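You operate a simulated robot arm through the tools that you are given. There is no shell and no other tool.

The job below is to be done with a simulated robot arm. You get a single attempt, and the scene is never put back.

## Task
Put things in order on the bench end of the steel table. At the end: the blue meter is on the red box; the yellow cup stands where the white bearing cap stood; the push sleeve is on the green case; the white bearing cap stands where the blue meter stood; whatever was shut is shut again. Leave all else as you found it, and nothing knocked over.
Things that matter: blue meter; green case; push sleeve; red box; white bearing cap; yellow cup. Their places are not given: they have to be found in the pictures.

It is judged by the outcome, as a careful person would: the job done as asked, and still so three seconds after it is handed in. It fails if anything else is knocked over, pushed out of place, dropped, spilled or broken. A push-on lid holds only when it is set on centred and level and pressed home; a screw cap is set on level and turned clockwise until tight.

## Robot
A 6-joint arm with a two-finger parallel gripper, fixed in place. Base frame: the origin is at the foot of the arm, x ahead of it, y to its left, z up; the work surface is at about z = 800. Units: mm, rad, N and s.
With the tool pointing down near the work surface it reaches from about 260 to 680 mm from the base axis. Its first joint turns from -1.152 to 1.152 rad. Payload 2.9 kg.
The tool frame sits at the grasp point between the pads (the TCP): z along the fingers, y along the line on which they close. The tips reach 30 mm beyond it. The gripper opens to 110 mm. The fingers are 20 mm wide and 10 mm thick; the gripper's body (48 by 112 mm) begins 55 mm behind the TCP.
Orientation is told as [roll, pitch, yaw] about the base's x, y, z axes, in that order, counted from this pose: with the fingers straight down and closing along the base's y, the tool's x points along the base's -x, its y along +y and its z along -z.

## Interface
- The arm moves only by the tool arm_command. Its argument "rows" is a list of rows, each a list of 7 numbers: the shift along the tool's x, y, z in mm, then the turn, a rotation vector about the tool's x, y, z in rad, then the finger opening in mm, from 0 to 110. In form: [[tx, ty, tz, rx, ry, rz, fingers], ...]. A call has 1 to 20 rows; each row is the pose to reach, as a shift and turn from the pose commanded when the call began, along the tool's axes at that moment. A row lasts 0.2 s, in which the tool goes at most 50 mm and 0.15 rad; a call with a longer step from one row to the next is refused whole, and so is a gripper value outside its range. A pose out of reach is approached as far as the arm can. The call stops where the force on the tool passes 40 N (or 10 N more than at its start, if that is more) or the arm is blocked; 0.2 s more then pass. Each finger travels about 108 mm/s and halts on what it meets, pressing with about 31 N; the grip force reading is that of the motor and also rises with nothing between the fingers. The clock runs only during rows and for 0.2 s after the last one: add rows that repeat a pose to give the fingers time. It gives the time, the measured TCP pose, the force on the tool (base axes), the opening and the grip force at its end, in the units of the frame above (readings bear some noise), with the torque about the TCP (base axes, N m) and any sound that the robot's microphone picked up.
- Cameras (640 x 400 px; columns grow to the right, rows downward): "scene" is fixed at [91.2, 452.3, 1374.7]; the picture's right is [-0.57, -0.82, 0.00], its down [-0.52, 0.37, -0.77] and it looks along [0.63, -0.44, -0.64] (base axes); focal length 232 px, centre (320, 200). "wrist" rides on the gripper at [72, 17, -103] in the tool frame; the picture's right is [-0.23, 0.97, 0.00], its down [-0.76, -0.18, -0.62] and it looks along [-0.61, -0.14, 0.78] (tool axes); focal length 222 px, centre (320, 200).
- camera(camera): a new picture of that camera. The clock stands still meanwhile.
- measure_at(camera, pixels): there is no depth. For up to 12 entries [column, row, z] of the newest picture of that camera ("zoom" is the newest enlarged one), the place [x, y] in the base frame at which the ray of that pixel passes the height z, good to about 2 mm. The clock stands still meanwhile.
- close_up(camera, box): a new picture of the part [left, top, right, bottom] of that camera's present view, enlarged. The clock stands still meanwhile.
- sign_off(): hands the job in; it is judged then, once.

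Leave the gripper open and the arm clear of the work at the hand-in unless told otherwise.

The tools are called by a JSON object that holds its "api" and its "payload". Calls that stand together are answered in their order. arm_command: Moves the arm, as the interface text tells. Its arguments: {"type":"object","properties":{"rows":{"type":"array","items":{"type":"array","items":{"type":"number"}}}},"required":["rows"]} The other tools are called the same way: camera (camera) takes a picture; measure_at (camera, pixels) gives the place at which the rays of pixels pass given heights; close_up (camera, box) takes an enlarged picture of a part of a camera's view; sign_off () hands the job in.

At the start:

```text
time_s: 0.0
tcp_pos: [466.8, 173.4, 1174.2]
orientation: [0.001, -0.001, 0.0]
wrist_force: [-0.1, -0.2, -1.0]
moment: [0.0, -0.02, -0.01]
grip_width: 110.1
grasp_force: 0.1
```

scene: 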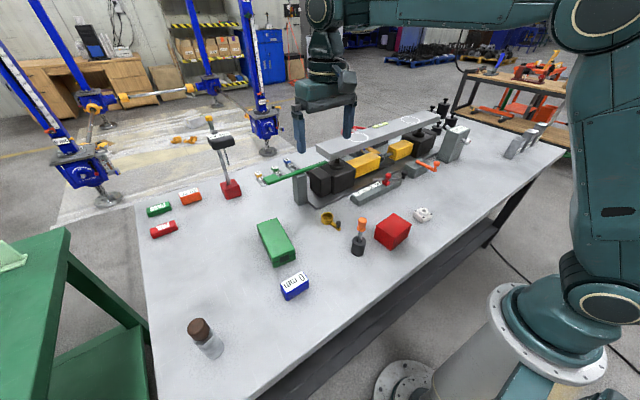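
wrist: 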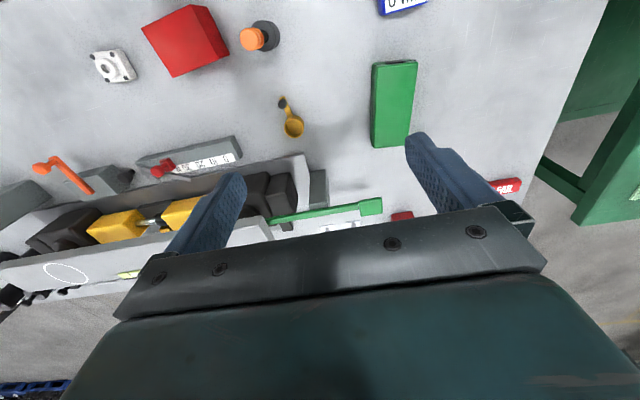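

I start by looking closer at the bench: the blue meter near (294,286), green case (275,242), red box (392,232), white bearing cap (423,214), yellow cup (330,220), and I need to find the push sleeve.

{"api": "close_up", "payload": {"camera": "scene", "box": [240, 180, 460, 318]}}

{"api": "close_up", "payload": {"camera": "scene", "box": [130, 100, 350, 238]}}

{"api": "close_up", "payload": {"camera": "wrist", "box": [60, 0, 460, 250]}}

{"api": "close_up", "payload": {"camera": "scene", "box": [140, 280, 330, 399]}}

```text
2.90 times, centred on (350, 249) of scene
```

zoom: 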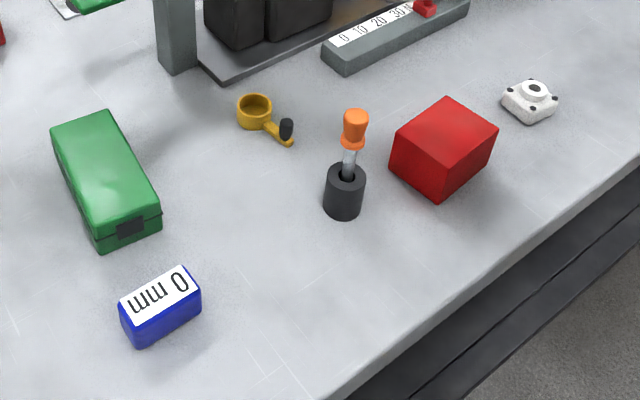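

```text
2.90 times, centred on (240, 169) of scene
```

zoom: 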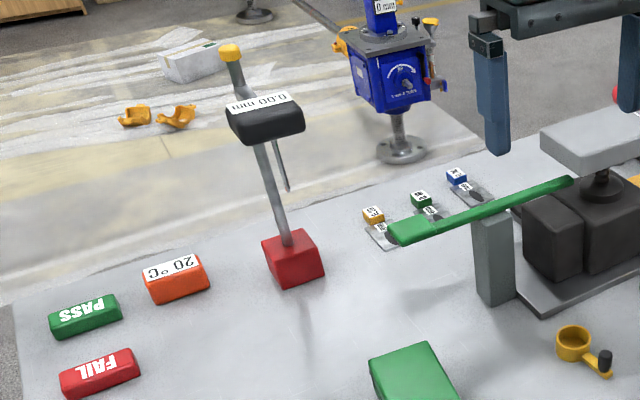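

```text
1.60 times, centred on (260, 125) of wrist
```

zoom: 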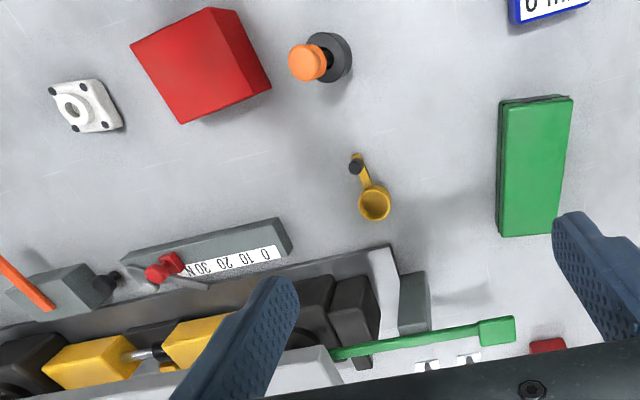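

```text
3.36 times, centred on (235, 340) of scene
```

zoom: 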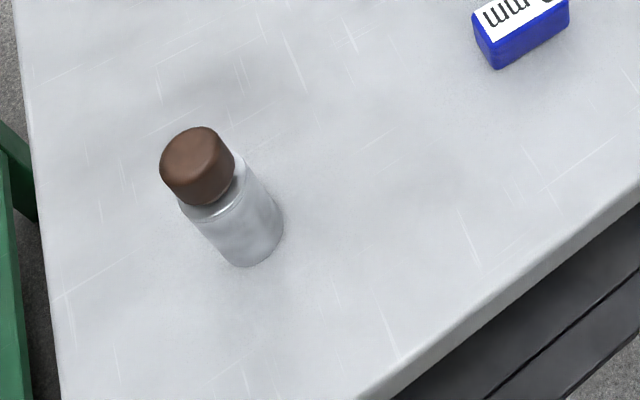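

The push sleeve is not obvious yet. I look at the rest of the table (right end around (450,140), the middle) and enlarge the capped jar near (205,338) more, as it may hold it.

{"api": "close_up", "payload": {"camera": "scene", "box": [380, 80, 580, 205]}}

{"api": "close_up", "payload": {"camera": "scene", "box": [170, 305, 250, 375]}}

{"api": "close_up", "payload": {"camera": "scene", "box": [300, 120, 460, 220]}}

{"api": "close_up", "payload": {"camera": "scene", "box": [310, 200, 450, 288]}}

{"api": "close_up", "payload": {"camera": "scene", "box": [240, 150, 340, 212]}}

```text
3.20 times, centred on (480, 142) of scene
```

zoom: 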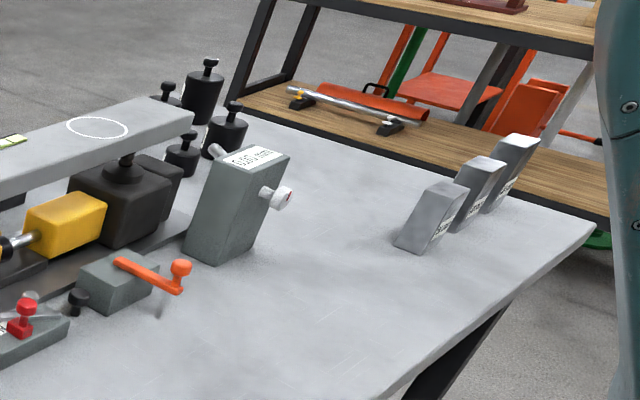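

```text
5.71 times, centred on (210, 340) of scene
```

zoom: 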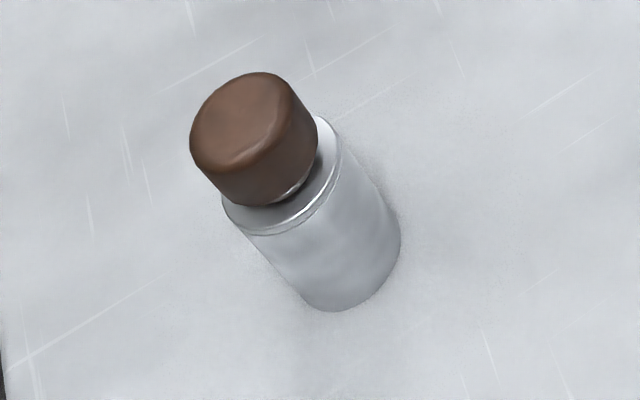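

```text
4.00 times, centred on (380, 170) of scene
```

zoom: 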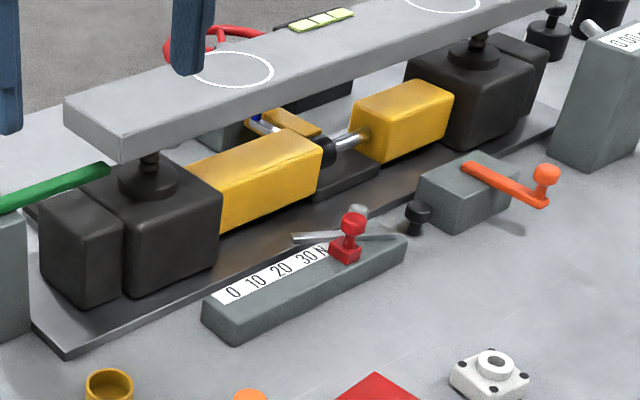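

```text
4.55 times, centred on (380, 244) of scene
```

zoom: 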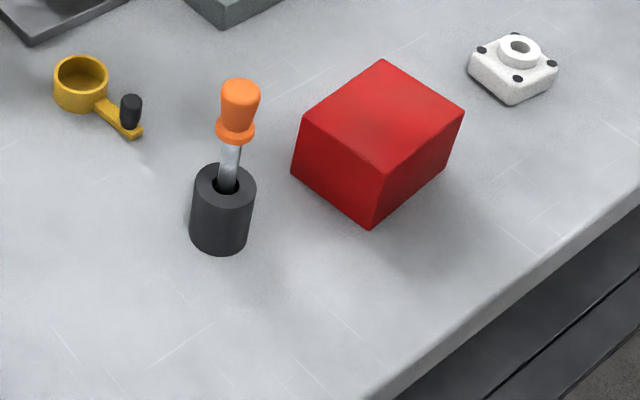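

```text
6.40 times, centred on (290, 181) of scene
```

zoom: 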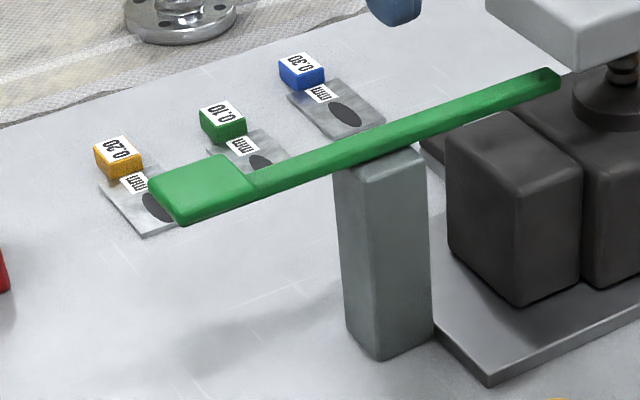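

No separate sleeve shows so far; candidates are the black tube with the orange tool at (358,238) and the inside of the capped jar (205,338). I measure base points of all objects in the scene picture.

{"api": "camera", "payload": {"camera": "scene"}}

{"api": "measure_at", "payload": {"camera": "scene", "pixels": [[211, 352, 800], [358, 252, 800], [330, 224, 800], [423, 218, 800], [392, 245, 800], [294, 295, 800], [277, 255, 800], [200, 325, 880], [361, 224, 880], [394, 222, 860], [275, 235, 840], [293, 280, 830]]}}

```text
taken
```

scene: 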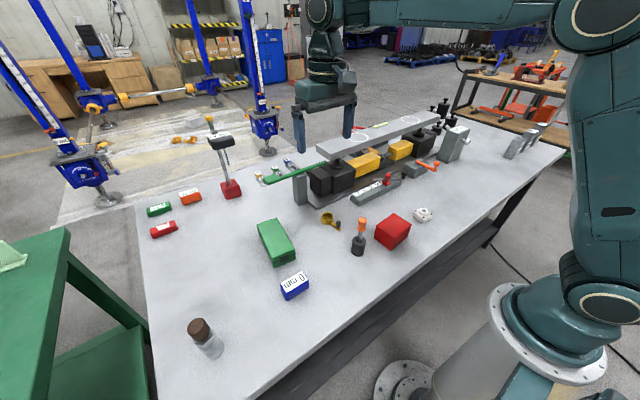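

```text
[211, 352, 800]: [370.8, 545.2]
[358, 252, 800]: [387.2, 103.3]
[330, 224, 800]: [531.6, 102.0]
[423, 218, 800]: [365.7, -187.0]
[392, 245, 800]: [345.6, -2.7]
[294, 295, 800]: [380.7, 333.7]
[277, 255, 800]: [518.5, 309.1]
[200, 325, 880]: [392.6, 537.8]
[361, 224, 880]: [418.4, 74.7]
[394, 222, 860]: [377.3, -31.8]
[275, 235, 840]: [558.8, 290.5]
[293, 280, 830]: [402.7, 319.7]
```

I move the gripper back and down for a wrist view over the cup, black tube, red box and bearing cap.

{"api": "arm_command", "payload": {"rows": [[26, -25, 30, 0, 0, 0, 110], [52, -50, 60, 0, 0, 0, 110], [78, -75, 90, 0, 0, 0, 110], [104, -100, 120, 0, 0, 0, 110], [120, -120, 150, 0, 0, 0, 110], [120, -120, 150, 0, 0, 0, 110]]}}

{"api": "camera", "payload": {"camera": "wrist"}}

```text
time_s: 1.4
tcp_pos: [345.3, 54.6, 1024.1]
orientation: [0.001, 0.002, 0.0]
wrist_force: [0.0, 0.5, -0.2]
moment: [0.04, 0.01, 0.0]
grip_width: 109.8
grasp_force: 0.1
```

```text
taken
```

wrist: 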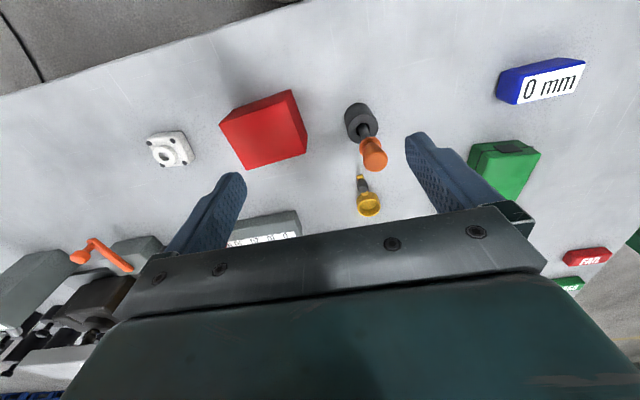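

I take enlarged wrist views of the cup and black tube, the white cap and box, and the meter and case.

{"api": "close_up", "payload": {"camera": "wrist", "box": [320, 90, 420, 225]}}

{"api": "close_up", "payload": {"camera": "wrist", "box": [140, 80, 320, 190]}}

{"api": "close_up", "payload": {"camera": "wrist", "box": [440, 50, 600, 210]}}

```text
2.96 times, centred on (370, 158) of wrist
```

zoom: 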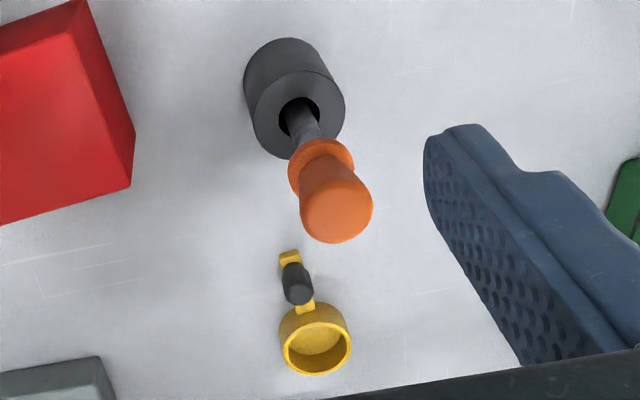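

```text
3.56 times, centred on (230, 135) of wrist
```

zoom: 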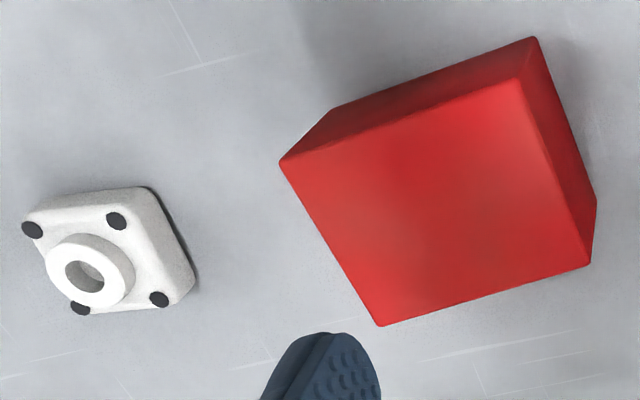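

```text
2.50 times, centred on (520, 130) of wrist
```

zoom: 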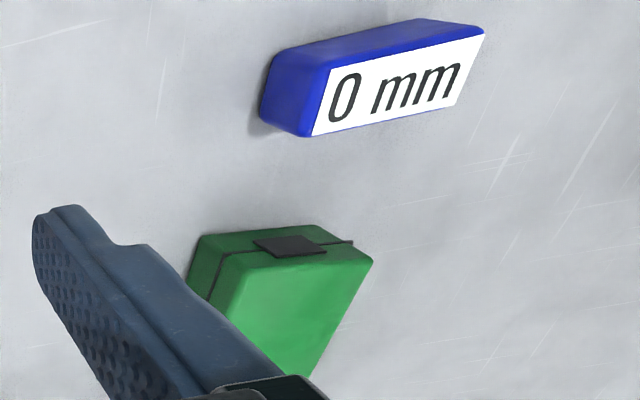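

The tube holds an orange-handled tool; no loose sleeve in view. I go look at the capped jar near (380,542) with the wrist camera, turning the tool outward by 0.95 rad at a safe height.

{"api": "arm_command", "payload": {"rows": [[7, 39, 0, 0, 0, -0.095, 110], [15, 78, 0, 0, 0, -0.19, 110], [22, 117, 0, 0, 0, -0.285, 110], [29, 156, 0, 0, 0, -0.38, 110], [36, 195, 0, 0, 0, -0.475, 110], [44, 234, 0, 0, 0, -0.57, 110], [51, 273, 0, 0, 0, -0.665, 110], [58, 312, 0, 0, 0, -0.76, 110], [66, 351, 0, 0, 0, -0.855, 110], [73, 391, 0, 0, 0, -0.95, 110], [73, 391, 0, 0, 0, -0.95, 110]]}}

{"api": "camera", "payload": {"camera": "wrist"}}

```text
time_s: 3.8
tcp_pos: [273.0, 444.5, 1023.6]
orientation: [-0.001, 0.001, 0.951]
wrist_force: [-0.5, 0.8, -0.7]
moment: [-0.01, 0.02, 0.0]
grip_width: 109.9
grasp_force: 0.0
```

```text
taken
```

wrist: 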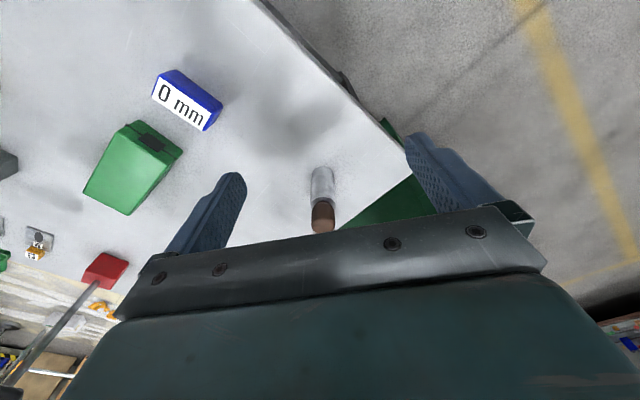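

{"api": "close_up", "payload": {"camera": "wrist", "box": [270, 145, 380, 245]}}

{"api": "close_up", "payload": {"camera": "wrist", "box": [70, 50, 250, 230]}}

{"api": "measure_at", "payload": {"camera": "wrist", "pixels": [[322, 168, 800], [322, 175, 800], [313, 180, 800], [334, 180, 800], [322, 216, 870], [310, 216, 870], [335, 216, 870], [322, 228, 880]]}}

```text
4.00 times, centred on (325, 195) of wrist
```

zoom: 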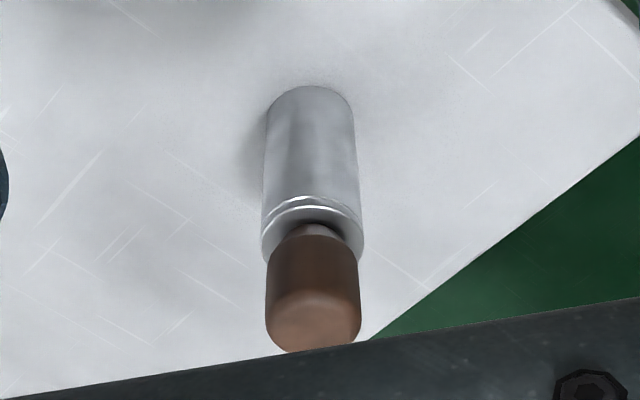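

```text
2.22 times, centred on (160, 140) of wrist
```

zoom: 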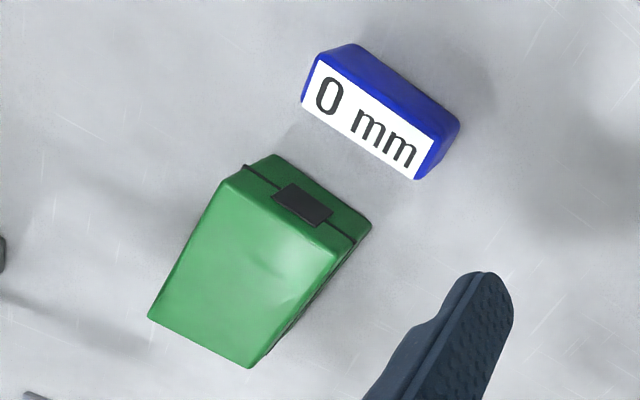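

```text
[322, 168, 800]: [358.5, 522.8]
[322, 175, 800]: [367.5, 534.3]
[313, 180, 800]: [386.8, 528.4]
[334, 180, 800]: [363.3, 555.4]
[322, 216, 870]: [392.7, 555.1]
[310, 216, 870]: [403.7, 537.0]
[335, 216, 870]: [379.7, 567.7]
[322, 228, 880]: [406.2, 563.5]
```

The jar is metal with a neck and brown cap. I move nearer for a detailed look at the neck and cap.

{"api": "arm_command", "payload": {"rows": [[-24, -5, 32, 0, 0, 0, 110], [-48, -10, 64, 0, 0, 0, 110], [-74, -15, 97, 0, 0, 0, 110], [-74, -15, 97, 0, 0, 0, 110]]}}

{"api": "camera", "payload": {"camera": "wrist"}}

{"api": "close_up", "payload": {"camera": "wrist", "box": [260, 110, 400, 245]}}

```text
time_s: 4.8
tcp_pos: [329.7, 495.1, 927.4]
orientation: [0.0, 0.0, 0.95]
wrist_force: [-0.7, -0.2, -0.2]
moment: [-0.01, 0.02, 0.03]
grip_width: 109.9
grasp_force: 0.1
```

```text
taken
```

wrist: 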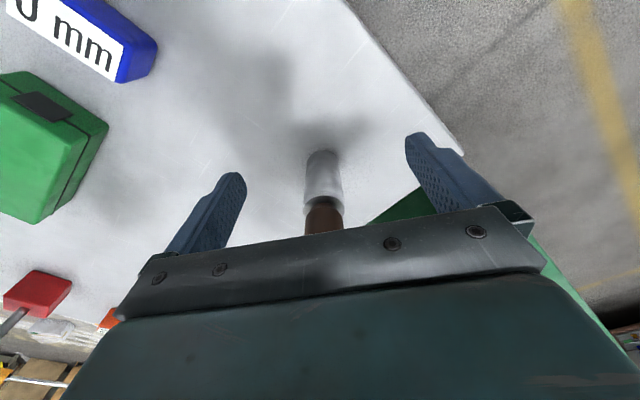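

```text
2.96 times, centred on (330, 178) of wrist
```

zoom: 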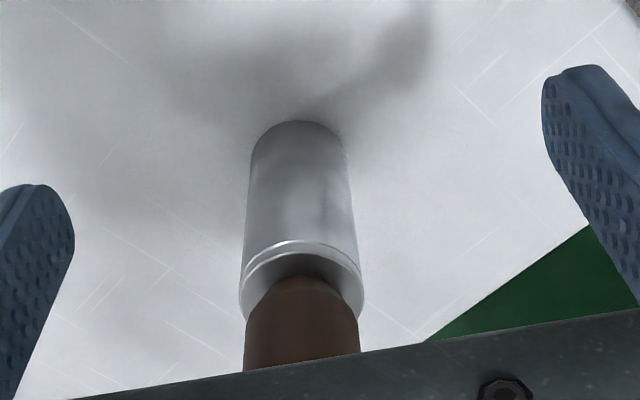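

I measure the jar base in this zoomed picture and the cap in the scene picture.

{"api": "measure_at", "payload": {"camera": "zoom", "pixels": [[249, 160, 800], [348, 160, 800], [298, 121, 800], [240, 305, 850], [363, 305, 850], [302, 242, 850], [302, 242, 840], [302, 242, 860], [243, 340, 870], [360, 340, 870]]}}

{"api": "close_up", "payload": {"camera": "scene", "box": [170, 300, 250, 375]}}

```text
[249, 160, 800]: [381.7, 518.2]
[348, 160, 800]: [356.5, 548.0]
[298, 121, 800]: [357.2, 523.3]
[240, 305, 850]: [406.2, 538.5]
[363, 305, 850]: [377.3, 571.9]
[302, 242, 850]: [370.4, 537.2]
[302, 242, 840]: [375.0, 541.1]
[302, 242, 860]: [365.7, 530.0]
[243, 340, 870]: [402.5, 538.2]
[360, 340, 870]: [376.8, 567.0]
```

```text
5.33 times, centred on (210, 338) of scene
```

zoom: 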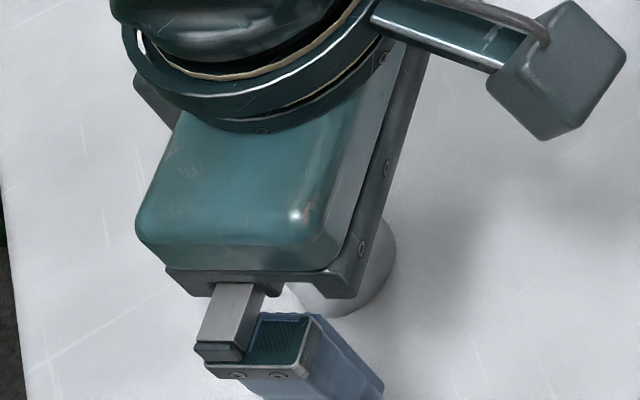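

Jar base is about 39 mm across, centred near (371,537). Now I go inspect the black tube with the orange tool: first up, then across, turning back to yaw 0.

{"api": "arm_command", "payload": {"rows": [[0, 0, -48, 0, 0, 0, 110], [36, -22, -48, 0, 0, 0.105, 110], [72, -44, -48, 0, 0, 0.21, 110], [108, -65, -48, 0, 0, 0.317, 110], [144, -87, -48, 0, 0, 0.422, 110], [180, -109, -48, 0, 0, 0.528, 110], [216, -131, -48, 0, 0, 0.633, 110], [252, -153, -48, 0, 0, 0.739, 110], [288, -175, -48, 0, 0, 0.844, 110], [324, -196, -48, 0, 0, 0.95, 110], [324, -196, -48, 0, 0, 0.95, 110]]}}

{"api": "camera", "payload": {"camera": "wrist"}}

{"api": "close_up", "payload": {"camera": "wrist", "box": [270, 90, 410, 230]}}

{"api": "close_up", "payload": {"camera": "scene", "box": [170, 300, 250, 375]}}

```text
time_s: 7.2
tcp_pos: [300.2, 117.4, 976.9]
orientation: [-0.001, 0.0, -0.001]
wrist_force: [-0.8, 0.0, -0.7]
moment: [0.03, 0.03, -0.02]
grip_width: 109.7
grasp_force: 0.0
```

```text
taken
```

wrist: 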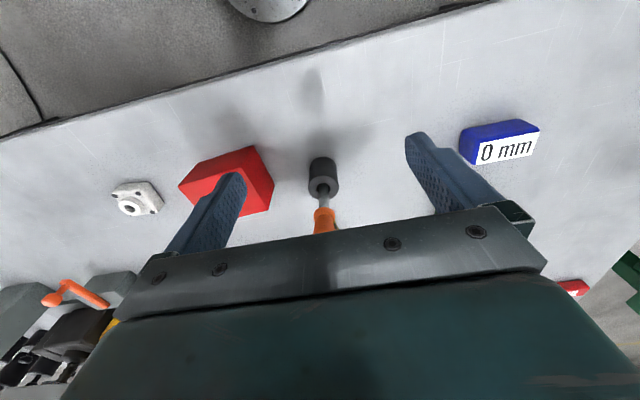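

```text
2.86 times, centred on (340, 160) of wrist
```

zoom: 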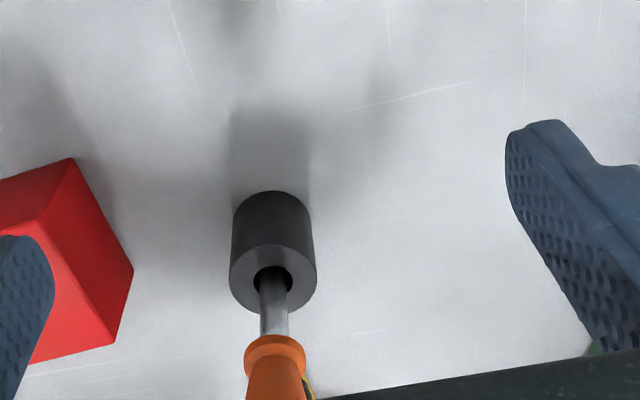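

```text
5.33 times, centred on (210, 338) of scene
```

zoom: 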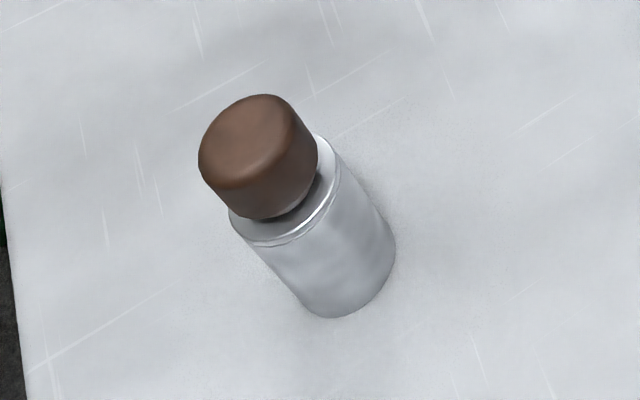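

The tube has a wide hole with a loose tool standing in it. Next I want a close look at the yellow cup with the black peg; first I measure nearby obstacles so the approach is safe.

{"api": "camera", "payload": {"camera": "scene"}}

{"api": "measure_at", "payload": {"camera": "scene", "pixels": [[302, 203, 800], [317, 206, 800], [352, 201, 800], [361, 205, 800], [401, 180, 800], [361, 219, 910], [297, 176, 850], [266, 181, 860], [318, 151, 950], [318, 162, 950], [317, 197, 810], [420, 178, 800]]}}

{"api": "close_up", "payload": {"camera": "scene", "box": [310, 200, 380, 260]}}

```text
taken
```

scene: 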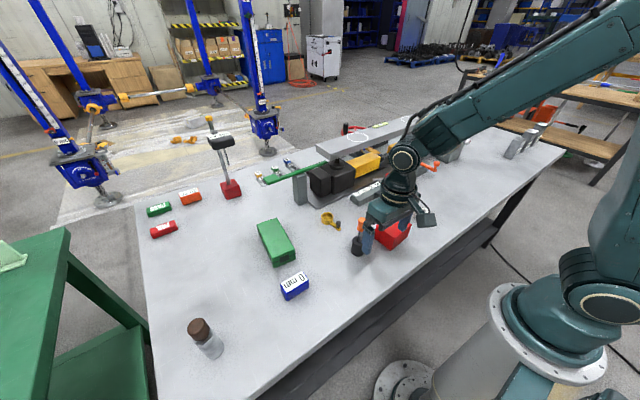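

```text
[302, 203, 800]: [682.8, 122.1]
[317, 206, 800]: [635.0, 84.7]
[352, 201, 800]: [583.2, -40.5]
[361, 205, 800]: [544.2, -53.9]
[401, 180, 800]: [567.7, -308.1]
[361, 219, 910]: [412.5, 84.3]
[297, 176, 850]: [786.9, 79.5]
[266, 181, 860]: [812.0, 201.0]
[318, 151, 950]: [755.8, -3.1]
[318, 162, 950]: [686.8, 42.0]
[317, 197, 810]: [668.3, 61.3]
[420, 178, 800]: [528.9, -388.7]
```

```text
6.67 times, centred on (345, 230) of scene
```

zoom: 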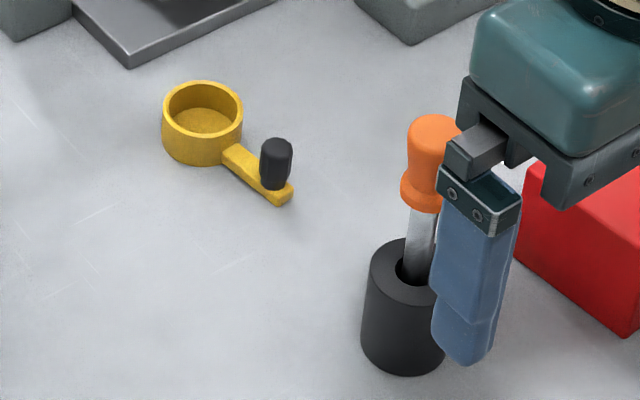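

The cup is one piece with its peg. The tall orange tool reaches about z = 910. Now I inspect the green case closely, to see whether it has a separate lid: move diagonally at height, then down.

{"api": "arm_command", "payload": {"rows": [[-29, 33, 0, 0, 0, 0, 110], [-58, 66, 0, 0, 0, 0, 110], [-87, 99, 0, 0, 0, 0, 110], [-116, 132, 0, 0, 0, 0, 110], [-145, 165, 0, 0, 0, 0, 110], [-172, 198, 20, 0, 0, 0, 110], [-172, 198, 60, 0, 0, 0, 110], [-172, 198, 71, 0, 0, 0, 110], [-172, 198, 71, 0, 0, 0, 110]]}}

{"api": "camera", "payload": {"camera": "wrist"}}

{"api": "close_up", "payload": {"camera": "wrist", "box": [230, 80, 430, 230]}}

{"api": "close_up", "payload": {"camera": "scene", "box": [245, 210, 325, 305]}}

```text
time_s: 9.2
tcp_pos: [473.7, 316.5, 902.9]
orientation: [-0.001, -0.001, 0.0]
wrist_force: [0.8, -0.4, -0.2]
moment: [-0.01, 0.0, -0.01]
grip_width: 110.2
grasp_force: 0.1
```

```text
taken
```

wrist: 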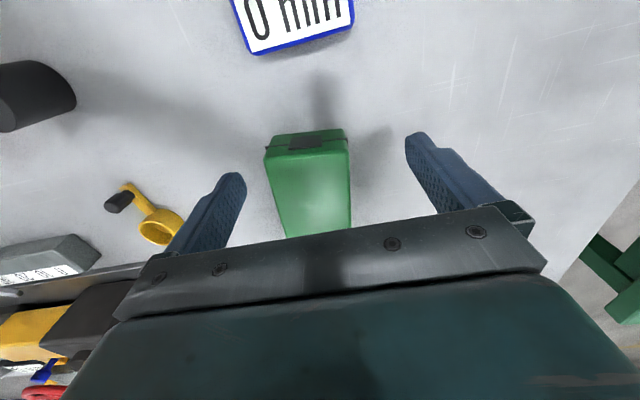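

```text
2.67 times, centred on (330, 155) of wrist
```

zoom: 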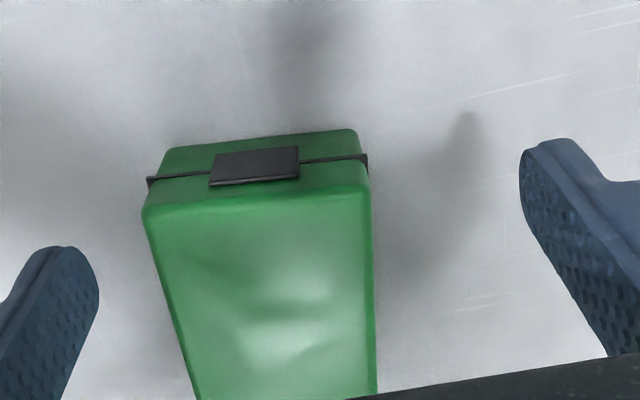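

```text
4.21 times, centred on (285, 258) of scene
```

zoom: 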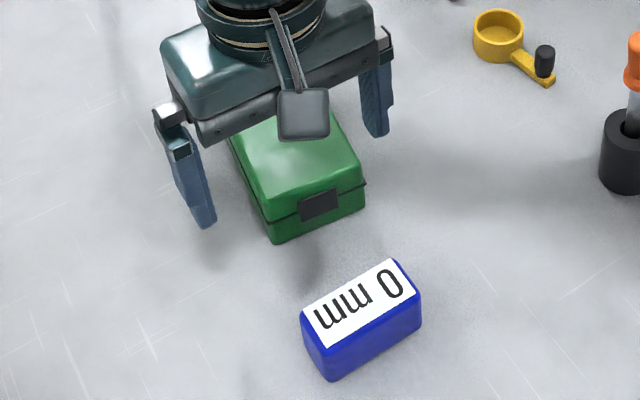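

The case's seam and latch look like part of one solid body; the jar with the brown cap is the thing that is "shut". I measure the jar's heights from the scene picture (cap top near (197,326), shoulder rim, base).

{"api": "close_up", "payload": {"camera": "scene", "box": [170, 300, 250, 375]}}

{"api": "measure_at", "payload": {"camera": "zoom", "pixels": [[345, 268, 800], [330, 318, 800], [395, 250, 800], [300, 295, 800], [250, 140, 910], [250, 140, 900], [262, 95, 910], [230, 220, 860], [340, 160, 860], [265, 245, 860], [265, 220, 880], [318, 150, 890]]}}

```text
5.33 times, centred on (210, 338) of scene
```

zoom: 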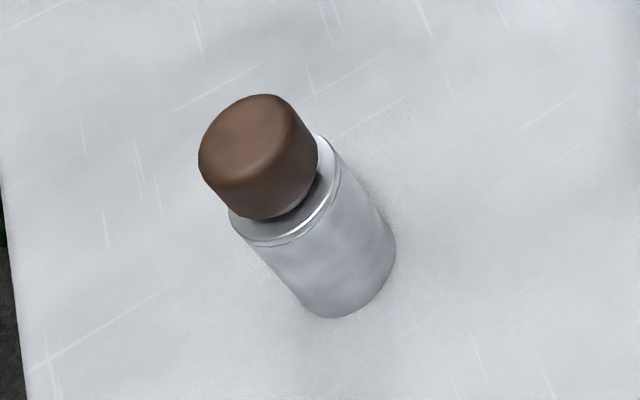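

```text
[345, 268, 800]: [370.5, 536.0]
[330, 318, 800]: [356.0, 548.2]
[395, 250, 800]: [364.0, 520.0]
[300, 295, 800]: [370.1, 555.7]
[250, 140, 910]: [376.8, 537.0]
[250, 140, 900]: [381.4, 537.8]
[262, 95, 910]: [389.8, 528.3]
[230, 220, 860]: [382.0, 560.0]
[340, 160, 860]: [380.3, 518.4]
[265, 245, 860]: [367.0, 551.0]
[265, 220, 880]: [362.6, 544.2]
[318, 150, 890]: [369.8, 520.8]
```

Shoulder rim lies near z = 876 (radius 20), cap top near z = 917 (diameter about 37), centre (371,536.5). I raise the arm, go over the jar and stop at z = 965 to check the alignment.

{"api": "arm_command", "payload": {"rows": [[0, 0, -48, 0, 0, 0, 110], [0, 0, -97, 0, 0, 0, 110], [20, 44, -97, 0, 0, 0, 110], [41, 88, -97, 0, 0, 0, 110], [62, 132, -97, 0, 0, 0, 110], [83, 176, -97, 0, 0, 0, 110], [103, 220, -97, 0, 0, 0, 110], [103, 220, -62, 0, 0, 0, 110], [103, 220, -62, 0, 0, 0, 110]]}}

{"api": "camera", "payload": {"camera": "wrist"}}

{"api": "close_up", "payload": {"camera": "scene", "box": [130, 250, 290, 390]}}

```text
time_s: 11.2
tcp_pos: [366.3, 533.4, 967.1]
orientation: [0.0, 0.0, 0.0]
wrist_force: [-0.8, -0.8, -0.1]
moment: [0.01, 0.02, 0.03]
grip_width: 110.0
grasp_force: 0.0
```

```text
taken
```

wrist: 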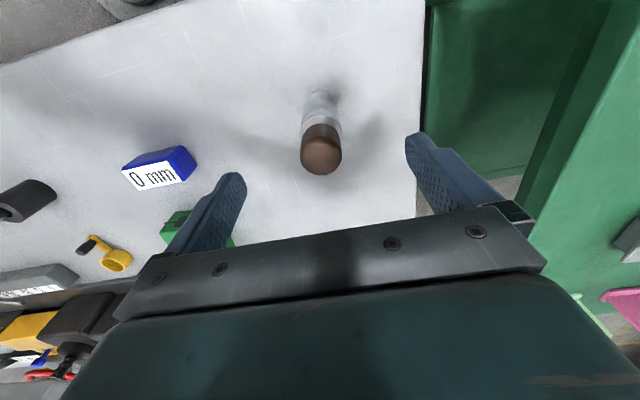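

```text
2.86 times, centred on (210, 320) of scene
```

zoom: 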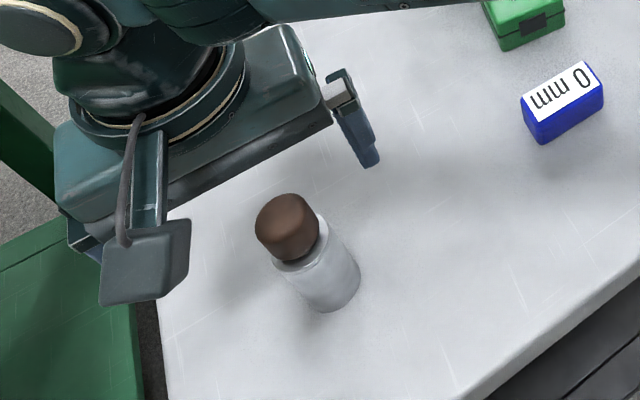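

The cap top shows at about (321,157) in the wrist picture, near the finger axis. I measure it for the exact centre.

{"api": "close_up", "payload": {"camera": "wrist", "box": [270, 70, 380, 185]}}

{"api": "measure_at", "payload": {"camera": "wrist", "pixels": [[321, 156, 915], [321, 156, 920], [301, 155, 915], [342, 155, 915], [321, 174, 915], [321, 90, 800], [303, 100, 800], [336, 100, 800]]}}

```text
3.48 times, centred on (325, 128) of wrist
```

zoom: 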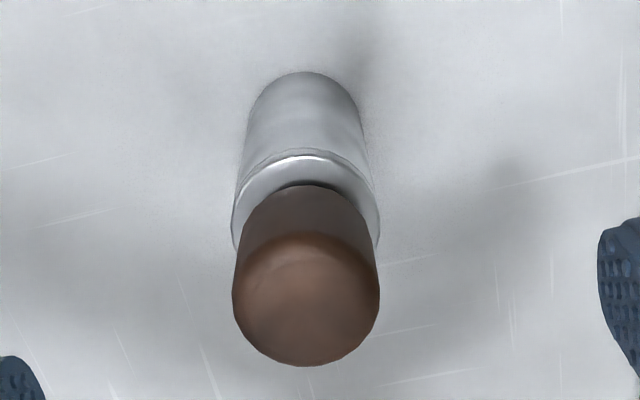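

```text
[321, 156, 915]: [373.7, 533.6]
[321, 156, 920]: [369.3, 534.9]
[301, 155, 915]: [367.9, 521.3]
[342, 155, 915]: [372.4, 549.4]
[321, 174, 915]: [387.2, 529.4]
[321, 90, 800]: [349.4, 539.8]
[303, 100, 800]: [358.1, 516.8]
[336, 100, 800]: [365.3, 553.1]
```

The cap is about 33 mm wide, centre near (371,535.5). The measured pose lags the commanded one slightly, so I hold to re-read it.

{"api": "arm_command", "payload": {"rows": [[0, 0, 0, 0, 0, 0, 110], [0, 0, 0, 0, 0, 0, 110]]}}

```text
time_s: 11.8
tcp_pos: [367.7, 534.9, 966.7]
orientation: [0.001, 0.0, 0.001]
wrist_force: [-0.6, -0.2, -0.2]
moment: [-0.01, -0.04, -0.01]
grip_width: 110.0
grasp_force: 0.1
```

Aligned within a couple of mm. I descend to z ≈ 914 around the cap (2 mm further in x) with fingers open.

{"api": "arm_command", "payload": {"rows": [[-2, 0, 26, 0, 0, 0, 110], [-2, 0, 52, 0, 0, 0, 80], [-2, 0, 52, 0, 0, 0, 60], [-2, 0, 52, 0, 0, 0, 60]]}}

{"api": "camera", "payload": {"camera": "wrist"}}

{"api": "close_up", "payload": {"camera": "scene", "box": [150, 270, 270, 380]}}

```text
time_s: 12.8
tcp_pos: [371.4, 535.3, 911.4]
orientation: [-0.001, -0.001, 0.0]
wrist_force: [0.1, 0.2, -0.4]
moment: [0.01, 0.0, -0.04]
grip_width: 60.1
grasp_force: 0.0
```

```text
taken
```

wrist: 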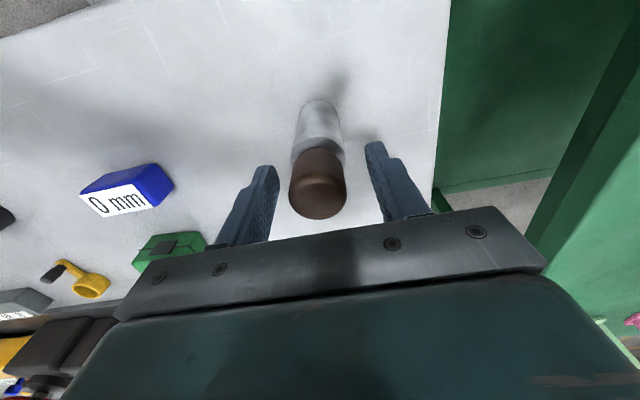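

```text
3.64 times, centred on (210, 325) of scene
```

zoom: 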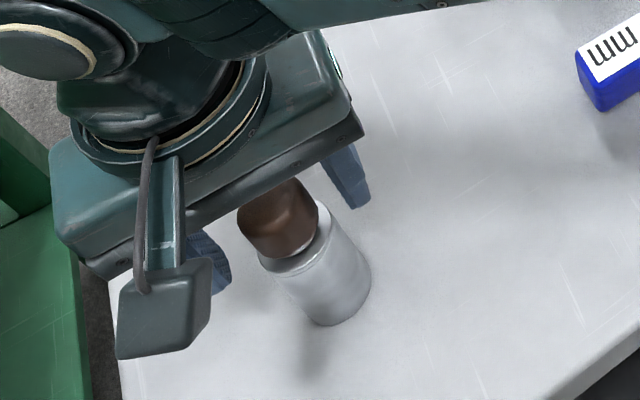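

The fingers straddle the cap evenly. I close on it.

{"api": "arm_command", "payload": {"rows": [[0, 0, 0, 0, 0, 0, 40], [0, 0, 0, 0, 0, 0, 25], [0, 0, 0, 0, 0, 0, 25], [0, 0, 0, 0, 0, 0, 25]]}}

{"api": "camera", "payload": {"camera": "wrist"}}

```text
time_s: 13.8
tcp_pos: [370.8, 535.5, 912.5]
orientation: [0.001, 0.001, -0.001]
wrist_force: [0.7, -0.3, 0.7]
moment: [0.01, -0.02, -0.01]
grip_width: 37.2
grasp_force: 31.3
```

```text
taken
```

wrist: 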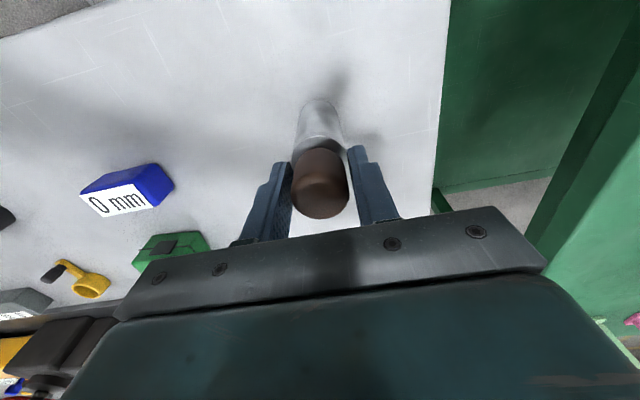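

The grip holds at 37.2 mm: the cap. I try a small counter-clockwise turn (0.3 rad) to feel whether it is a screw cap.

{"api": "arm_command", "payload": {"rows": [[0, 0, 0, 0, 0, -0.1, 25], [0, 0, 0, 0, 0, -0.2, 25], [0, 0, 0, 0, 0, -0.3, 25]]}}

{"api": "close_up", "payload": {"camera": "wrist", "box": [250, 70, 400, 220]}}

```text
time_s: 14.6
tcp_pos: [370.2, 536.1, 913.6]
orientation: [0.0, 0.003, 0.302]
wrist_force: [-0.2, -0.7, 0.6]
moment: [-0.04, 0.02, -0.04]
grip_width: 37.2
grasp_force: 31.3
```

```text
2.67 times, centred on (325, 145) of wrist
```

zoom: 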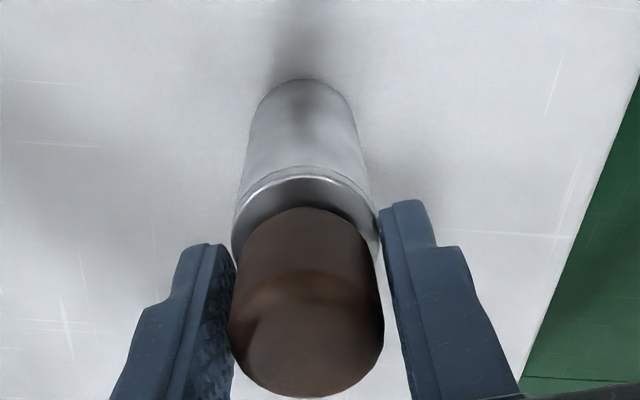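

Torque stays near zero, so either it is unscrewing or the jar turns along. I pull up gently by 4 mm and look at the force and the gap.

{"api": "arm_command", "payload": {"rows": [[0, 0, -1, 0, 0, 0, 25], [0, 0, -2, 0, 0, 0, 25], [0, 0, -3, 0, 0, 0, 25], [0, 0, -4, 0, 0, 0, 25], [0, 0, -4, 0, 0, 0, 25]]}}

{"api": "close_up", "payload": {"camera": "wrist", "box": [250, 70, 400, 220]}}

{"api": "close_up", "payload": {"camera": "scene", "box": [170, 290, 250, 370]}}

```text
time_s: 15.8
tcp_pos: [370.6, 536.1, 917.4]
orientation: [0.0, -0.001, 0.301]
wrist_force: [0.4, -0.2, -3.2]
moment: [-0.01, 0.01, -0.01]
grip_width: 36.9
grasp_force: 31.3
```

```text
2.67 times, centred on (325, 145) of wrist
```

zoom: 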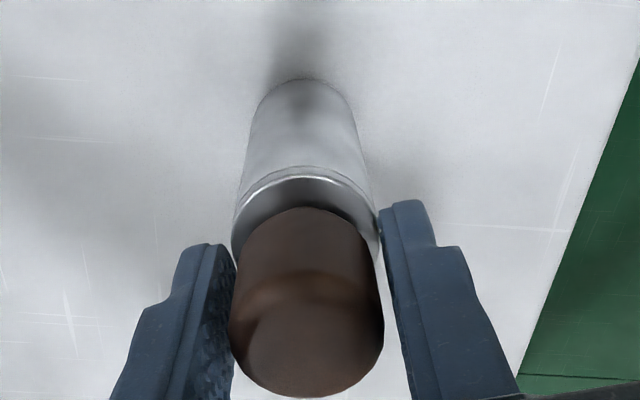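

```text
5.00 times, centred on (210, 330) of scene
```

zoom: 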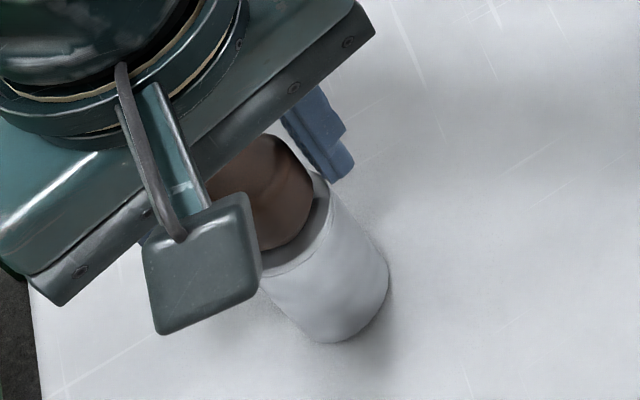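

The whole jar came up with the cap (force −3.2 N), so the cap is held: probably a screw cap. I set it back down and press lightly so the table holds the jar while I turn counter-clockwise.

{"api": "arm_command", "payload": {"rows": [[0, 0, 1.5, 0, 0, 0, 25], [0, 0, 3, 0, 0, 0, 25], [0, 0, 4, 0, 0, 0, 25], [0, 0, 4.5, 0, 0, 0, 25], [0, 0, 5, 0, 0, 0, 25]]}}

```text
time_s: 17.0
tcp_pos: [372.0, 536.3, 912.3]
orientation: [0.0, -0.001, 0.299]
wrist_force: [0.3, 0.3, -2.7]
moment: [-0.03, 0.03, 0.01]
grip_width: 37.1
grasp_force: 30.3
```

Force still shows −2.7 N; I re-read with a hold and look.

{"api": "arm_command", "payload": {"rows": [[0, 0, 0, 0, 0, 0, 25], [0, 0, 0.5, 0, 0, 0, 25]]}}

{"api": "close_up", "payload": {"camera": "scene", "box": [170, 290, 250, 370]}}

{"api": "close_up", "payload": {"camera": "wrist", "box": [250, 70, 400, 220]}}

```text
time_s: 17.6
tcp_pos: [370.4, 537.4, 911.7]
orientation: [0.0, -0.001, 0.301]
wrist_force: [-0.6, 0.2, -3.4]
moment: [0.01, 0.02, -0.03]
grip_width: 37.2
grasp_force: 31.5
```

```text
5.00 times, centred on (210, 330) of scene
```

zoom: 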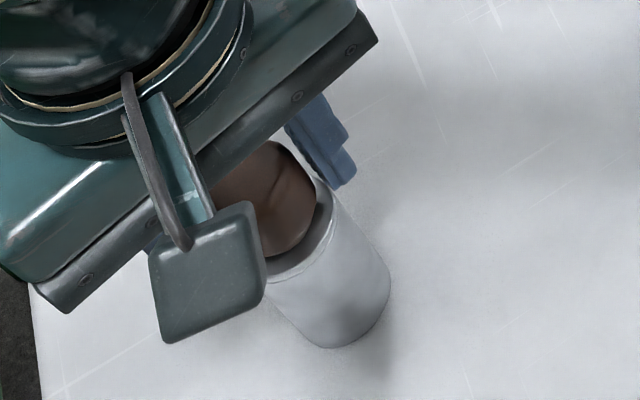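

```text
2.67 times, centred on (325, 145) of wrist
```

zoom: 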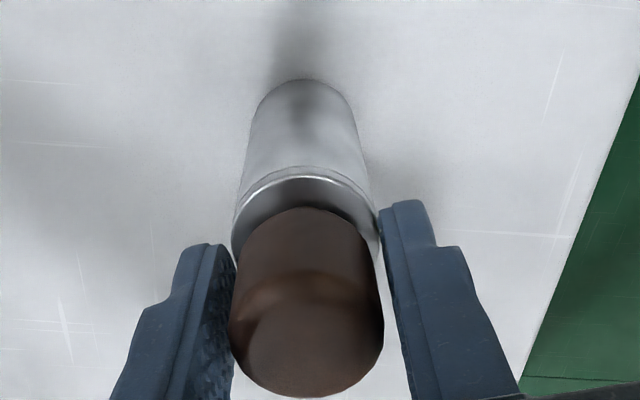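

The jar still hangs by a hair. I lower in half-millimetre steps until the force shows contact.

{"api": "arm_command", "payload": {"rows": [[0, 0, 0.5, 0, 0, 0, 25], [0, 0, 1, 0, 0, 0, 25], [0, 0, 1, 0, 0, 0, 25]]}}

{"api": "arm_command", "payload": {"rows": [[0, 0, 0.5, 0, 0, 0, 25], [0, 0, 1, 0, 0, 0, 25], [0, 0, 1, 0, 0, 0, 25]]}}

```text
time_s: 18.4
tcp_pos: [371.2, 537.2, 912.4]
orientation: [-0.001, -0.001, 0.3]
wrist_force: [-1.0, -1.7, 4.0]
moment: [-0.11, -0.01, -0.01]
grip_width: 37.1
grasp_force: 30.5
```

```text
time_s: 19.2
tcp_pos: [369.0, 536.5, 912.6]
orientation: [0.001, -0.001, 0.301]
wrist_force: [0.3, -3.2, 12.5]
moment: [-0.15, 0.12, 0.02]
grip_width: 37.1
grasp_force: 31.2
```

Now pressed with about 12 N. I turn counter-clockwise 0.6 rad and read the torque.

{"api": "arm_command", "payload": {"rows": [[0, 0, 0, 0, 0, -0.12, 25], [0, 0, 0, 0, 0, -0.24, 25], [0, 0, 0, 0, 0, -0.36, 25], [0, 0, 0, 0, 0, -0.48, 25], [0, 0, 0, 0, 0, -0.6, 25]]}}

{"api": "close_up", "payload": {"camera": "wrist", "box": [250, 70, 400, 220]}}

```text
time_s: 20.4
tcp_pos: [371.6, 535.9, 911.0]
orientation: [0.0, -0.002, 0.901]
wrist_force: [2.9, -0.6, 14.5]
moment: [0.0, -0.22, -0.07]
grip_width: 37.1
grasp_force: 30.6
```

```text
2.67 times, centred on (325, 145) of wrist
```

zoom: 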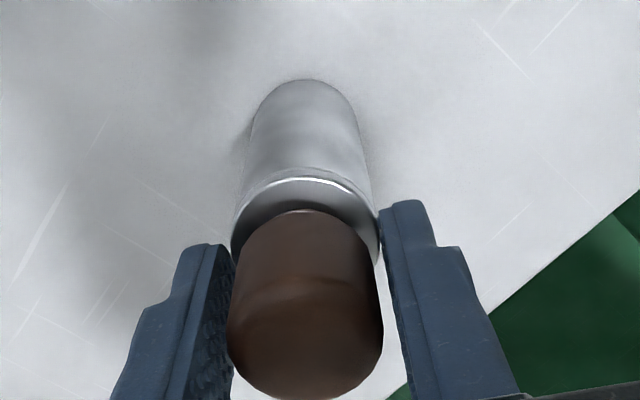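

Force rose slightly and the torque is −0.07: it seems to be turning on a thread. I continue counter-clockwise another 1.5 rad.

{"api": "arm_command", "payload": {"rows": [[0, 0, 0, 0, 0, -0.14, 25], [0, 0, 0, 0, 0, -0.28, 25], [0, 0, 0, 0, 0, -0.42, 25], [0, 0, 0, 0, 0, -0.56, 25], [0, 0, 0, 0, 0, -0.7, 25], [0, 0, 0, 0, 0, -0.84, 25], [0, 0, 0, 0, 0, -0.98, 25], [0, 0, 0, 0, 0, -1.12, 25], [0, 0, 0, 0, 0, -1.26, 25], [0, 0, 0, 0, 0, -1.4, 25]]}}

{"api": "close_up", "payload": {"camera": "wrist", "box": [250, 70, 400, 220]}}

{"api": "close_up", "payload": {"camera": "scene", "box": [150, 280, 270, 375]}}

```text
time_s: 22.6
tcp_pos: [371.1, 535.6, 909.9]
orientation: [-0.001, 0.002, 2.302]
wrist_force: [1.4, -1.1, 5.4]
moment: [0.01, -0.09, -0.06]
grip_width: 37.1
grasp_force: 31.1
```

```text
2.67 times, centred on (325, 145) of wrist
```

zoom: 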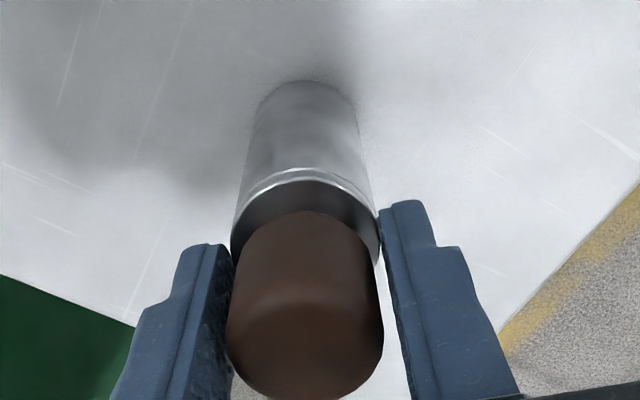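

```text
4.21 times, centred on (210, 328) of scene
```

zoom: 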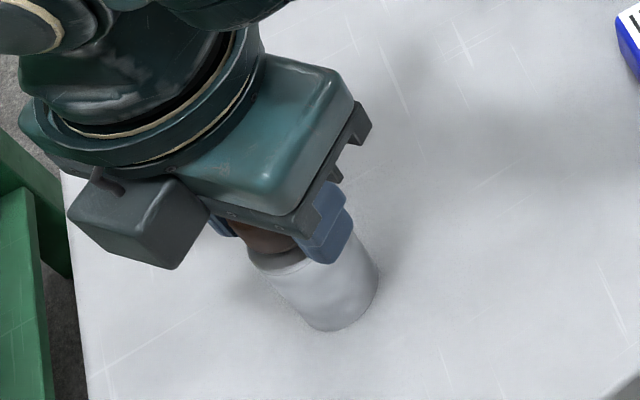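

The cap seems to be creeping up relative to the jar. I continue counter-clockwise 1.4 rad further, holding the height.

{"api": "arm_command", "payload": {"rows": [[0, 0, 0, 0, 0, -0.14, 25], [0, 0, 0, 0, 0, -0.28, 25], [0, 0, 0, 0, 0, -0.42, 25], [0, 0, 0, 0, 0, -0.56, 25], [0, 0, 0, 0, 0, -0.7, 25], [0, 0, 0, 0, 0, -0.84, 25], [0, 0, 0, 0, 0, -0.98, 25], [0, 0, 0, 0, 0, -1.12, 25], [0, 0, 0, 0, 0, -1.26, 25], [0, 0, 0, 0, 0, -1.4, 25]]}}

{"api": "close_up", "payload": {"camera": "wrist", "box": [250, 70, 400, 220]}}

```text
time_s: 24.8
tcp_pos: [370.8, 536.8, 910.4]
orientation: [0.001, -0.002, -2.579]
wrist_force: [0.0, -0.5, -2.4]
moment: [-0.01, 0.0, 0.0]
grip_width: 36.8
grasp_force: 31.6
```

```text
2.67 times, centred on (325, 145) of wrist
```

zoom: 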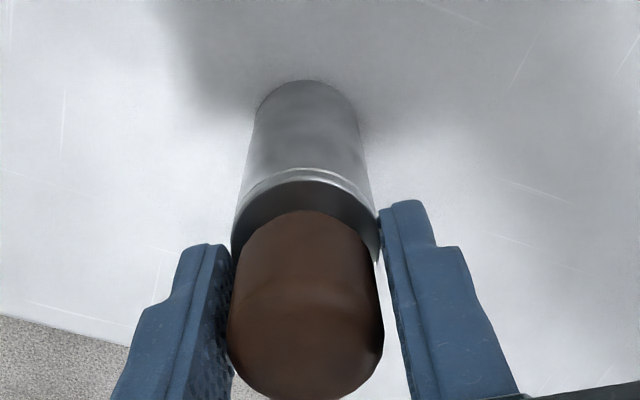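

Force now reads −2.4 N. I test by lifting 5 mm to see if the jar still comes with the cap.

{"api": "arm_command", "payload": {"rows": [[0, 0, -1, 0, 0, 0, 25], [0, 0, -2, 0, 0, 0, 25], [0, 0, -3, 0, 0, 0, 25], [0, 0, -4, 0, 0, 0, 25], [0, 0, -5, 0, 0, 0, 25], [0, 0, -5, 0, 0, 0, 25]]}}

{"api": "close_up", "payload": {"camera": "wrist", "box": [250, 70, 400, 220]}}

{"api": "close_up", "payload": {"camera": "scene", "box": [150, 280, 270, 375]}}

```text
time_s: 26.2
tcp_pos: [370.0, 536.5, 916.3]
orientation: [-0.001, -0.001, -2.584]
wrist_force: [0.1, 0.1, -2.8]
moment: [0.0, 0.02, 0.04]
grip_width: 36.6
grasp_force: 31.1
```

```text
2.67 times, centred on (325, 145) of wrist
```

zoom: 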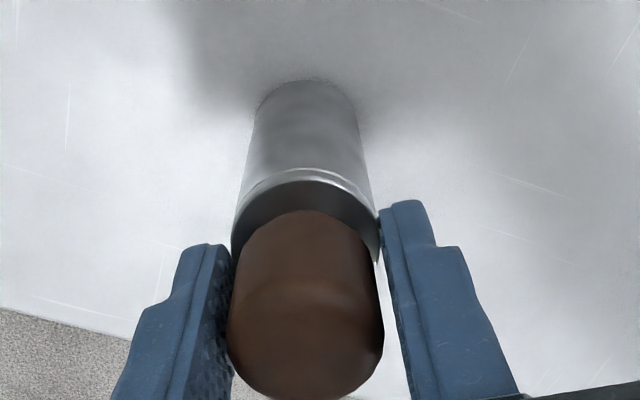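

```text
4.21 times, centred on (210, 328) of scene
```

zoom: 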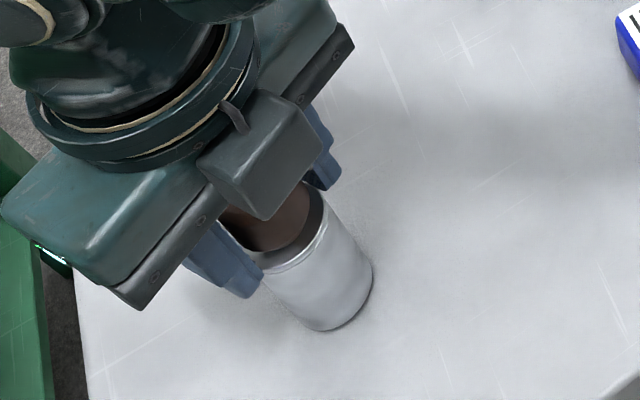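

The jar still hangs on, though the cap has crept up about 1 mm against the rim: probably partly unscrewed. I lower again and press lightly.

{"api": "arm_command", "payload": {"rows": [[0, 0, 1.5, 0, 0, 0, 25], [0, 0, 3, 0, 0, 0, 25], [0, 0, 4, 0, 0, 0, 25], [0, 0, 5, 0, 0, 0, 25], [0, 0, 5, 0, 0, 0, 25]]}}

{"api": "arm_command", "payload": {"rows": [[0, 0, 0.5, 0, 0, 0, 25], [0, 0, 1, 0, 0, 0, 25], [0, 0, 1, 0, 0, 0, 25]]}}

{"api": "arm_command", "payload": {"rows": [[0, 0, 0.5, 0, 0, 0, 25], [0, 0, 1, 0, 0, 0, 25], [0, 0, 1, 0, 0, 0, 25]]}}

```text
time_s: 27.4
tcp_pos: [370.8, 535.7, 910.7]
orientation: [0.001, 0.0, -2.584]
wrist_force: [0.2, 1.3, -1.9]
moment: [0.03, 0.01, -0.03]
grip_width: 36.8
grasp_force: 31.6
```

```text
time_s: 28.2
tcp_pos: [371.6, 536.5, 910.3]
orientation: [0.001, 0.002, -2.584]
wrist_force: [2.0, 1.8, 2.4]
moment: [0.04, -0.09, 0.01]
grip_width: 37.0
grasp_force: 30.8
```

```text
time_s: 29.0
tcp_pos: [371.6, 535.6, 911.3]
orientation: [-0.002, 0.004, -2.586]
wrist_force: [2.4, -2.1, 16.1]
moment: [-0.32, 0.02, 0.06]
grip_width: 36.9
grasp_force: 30.4
```

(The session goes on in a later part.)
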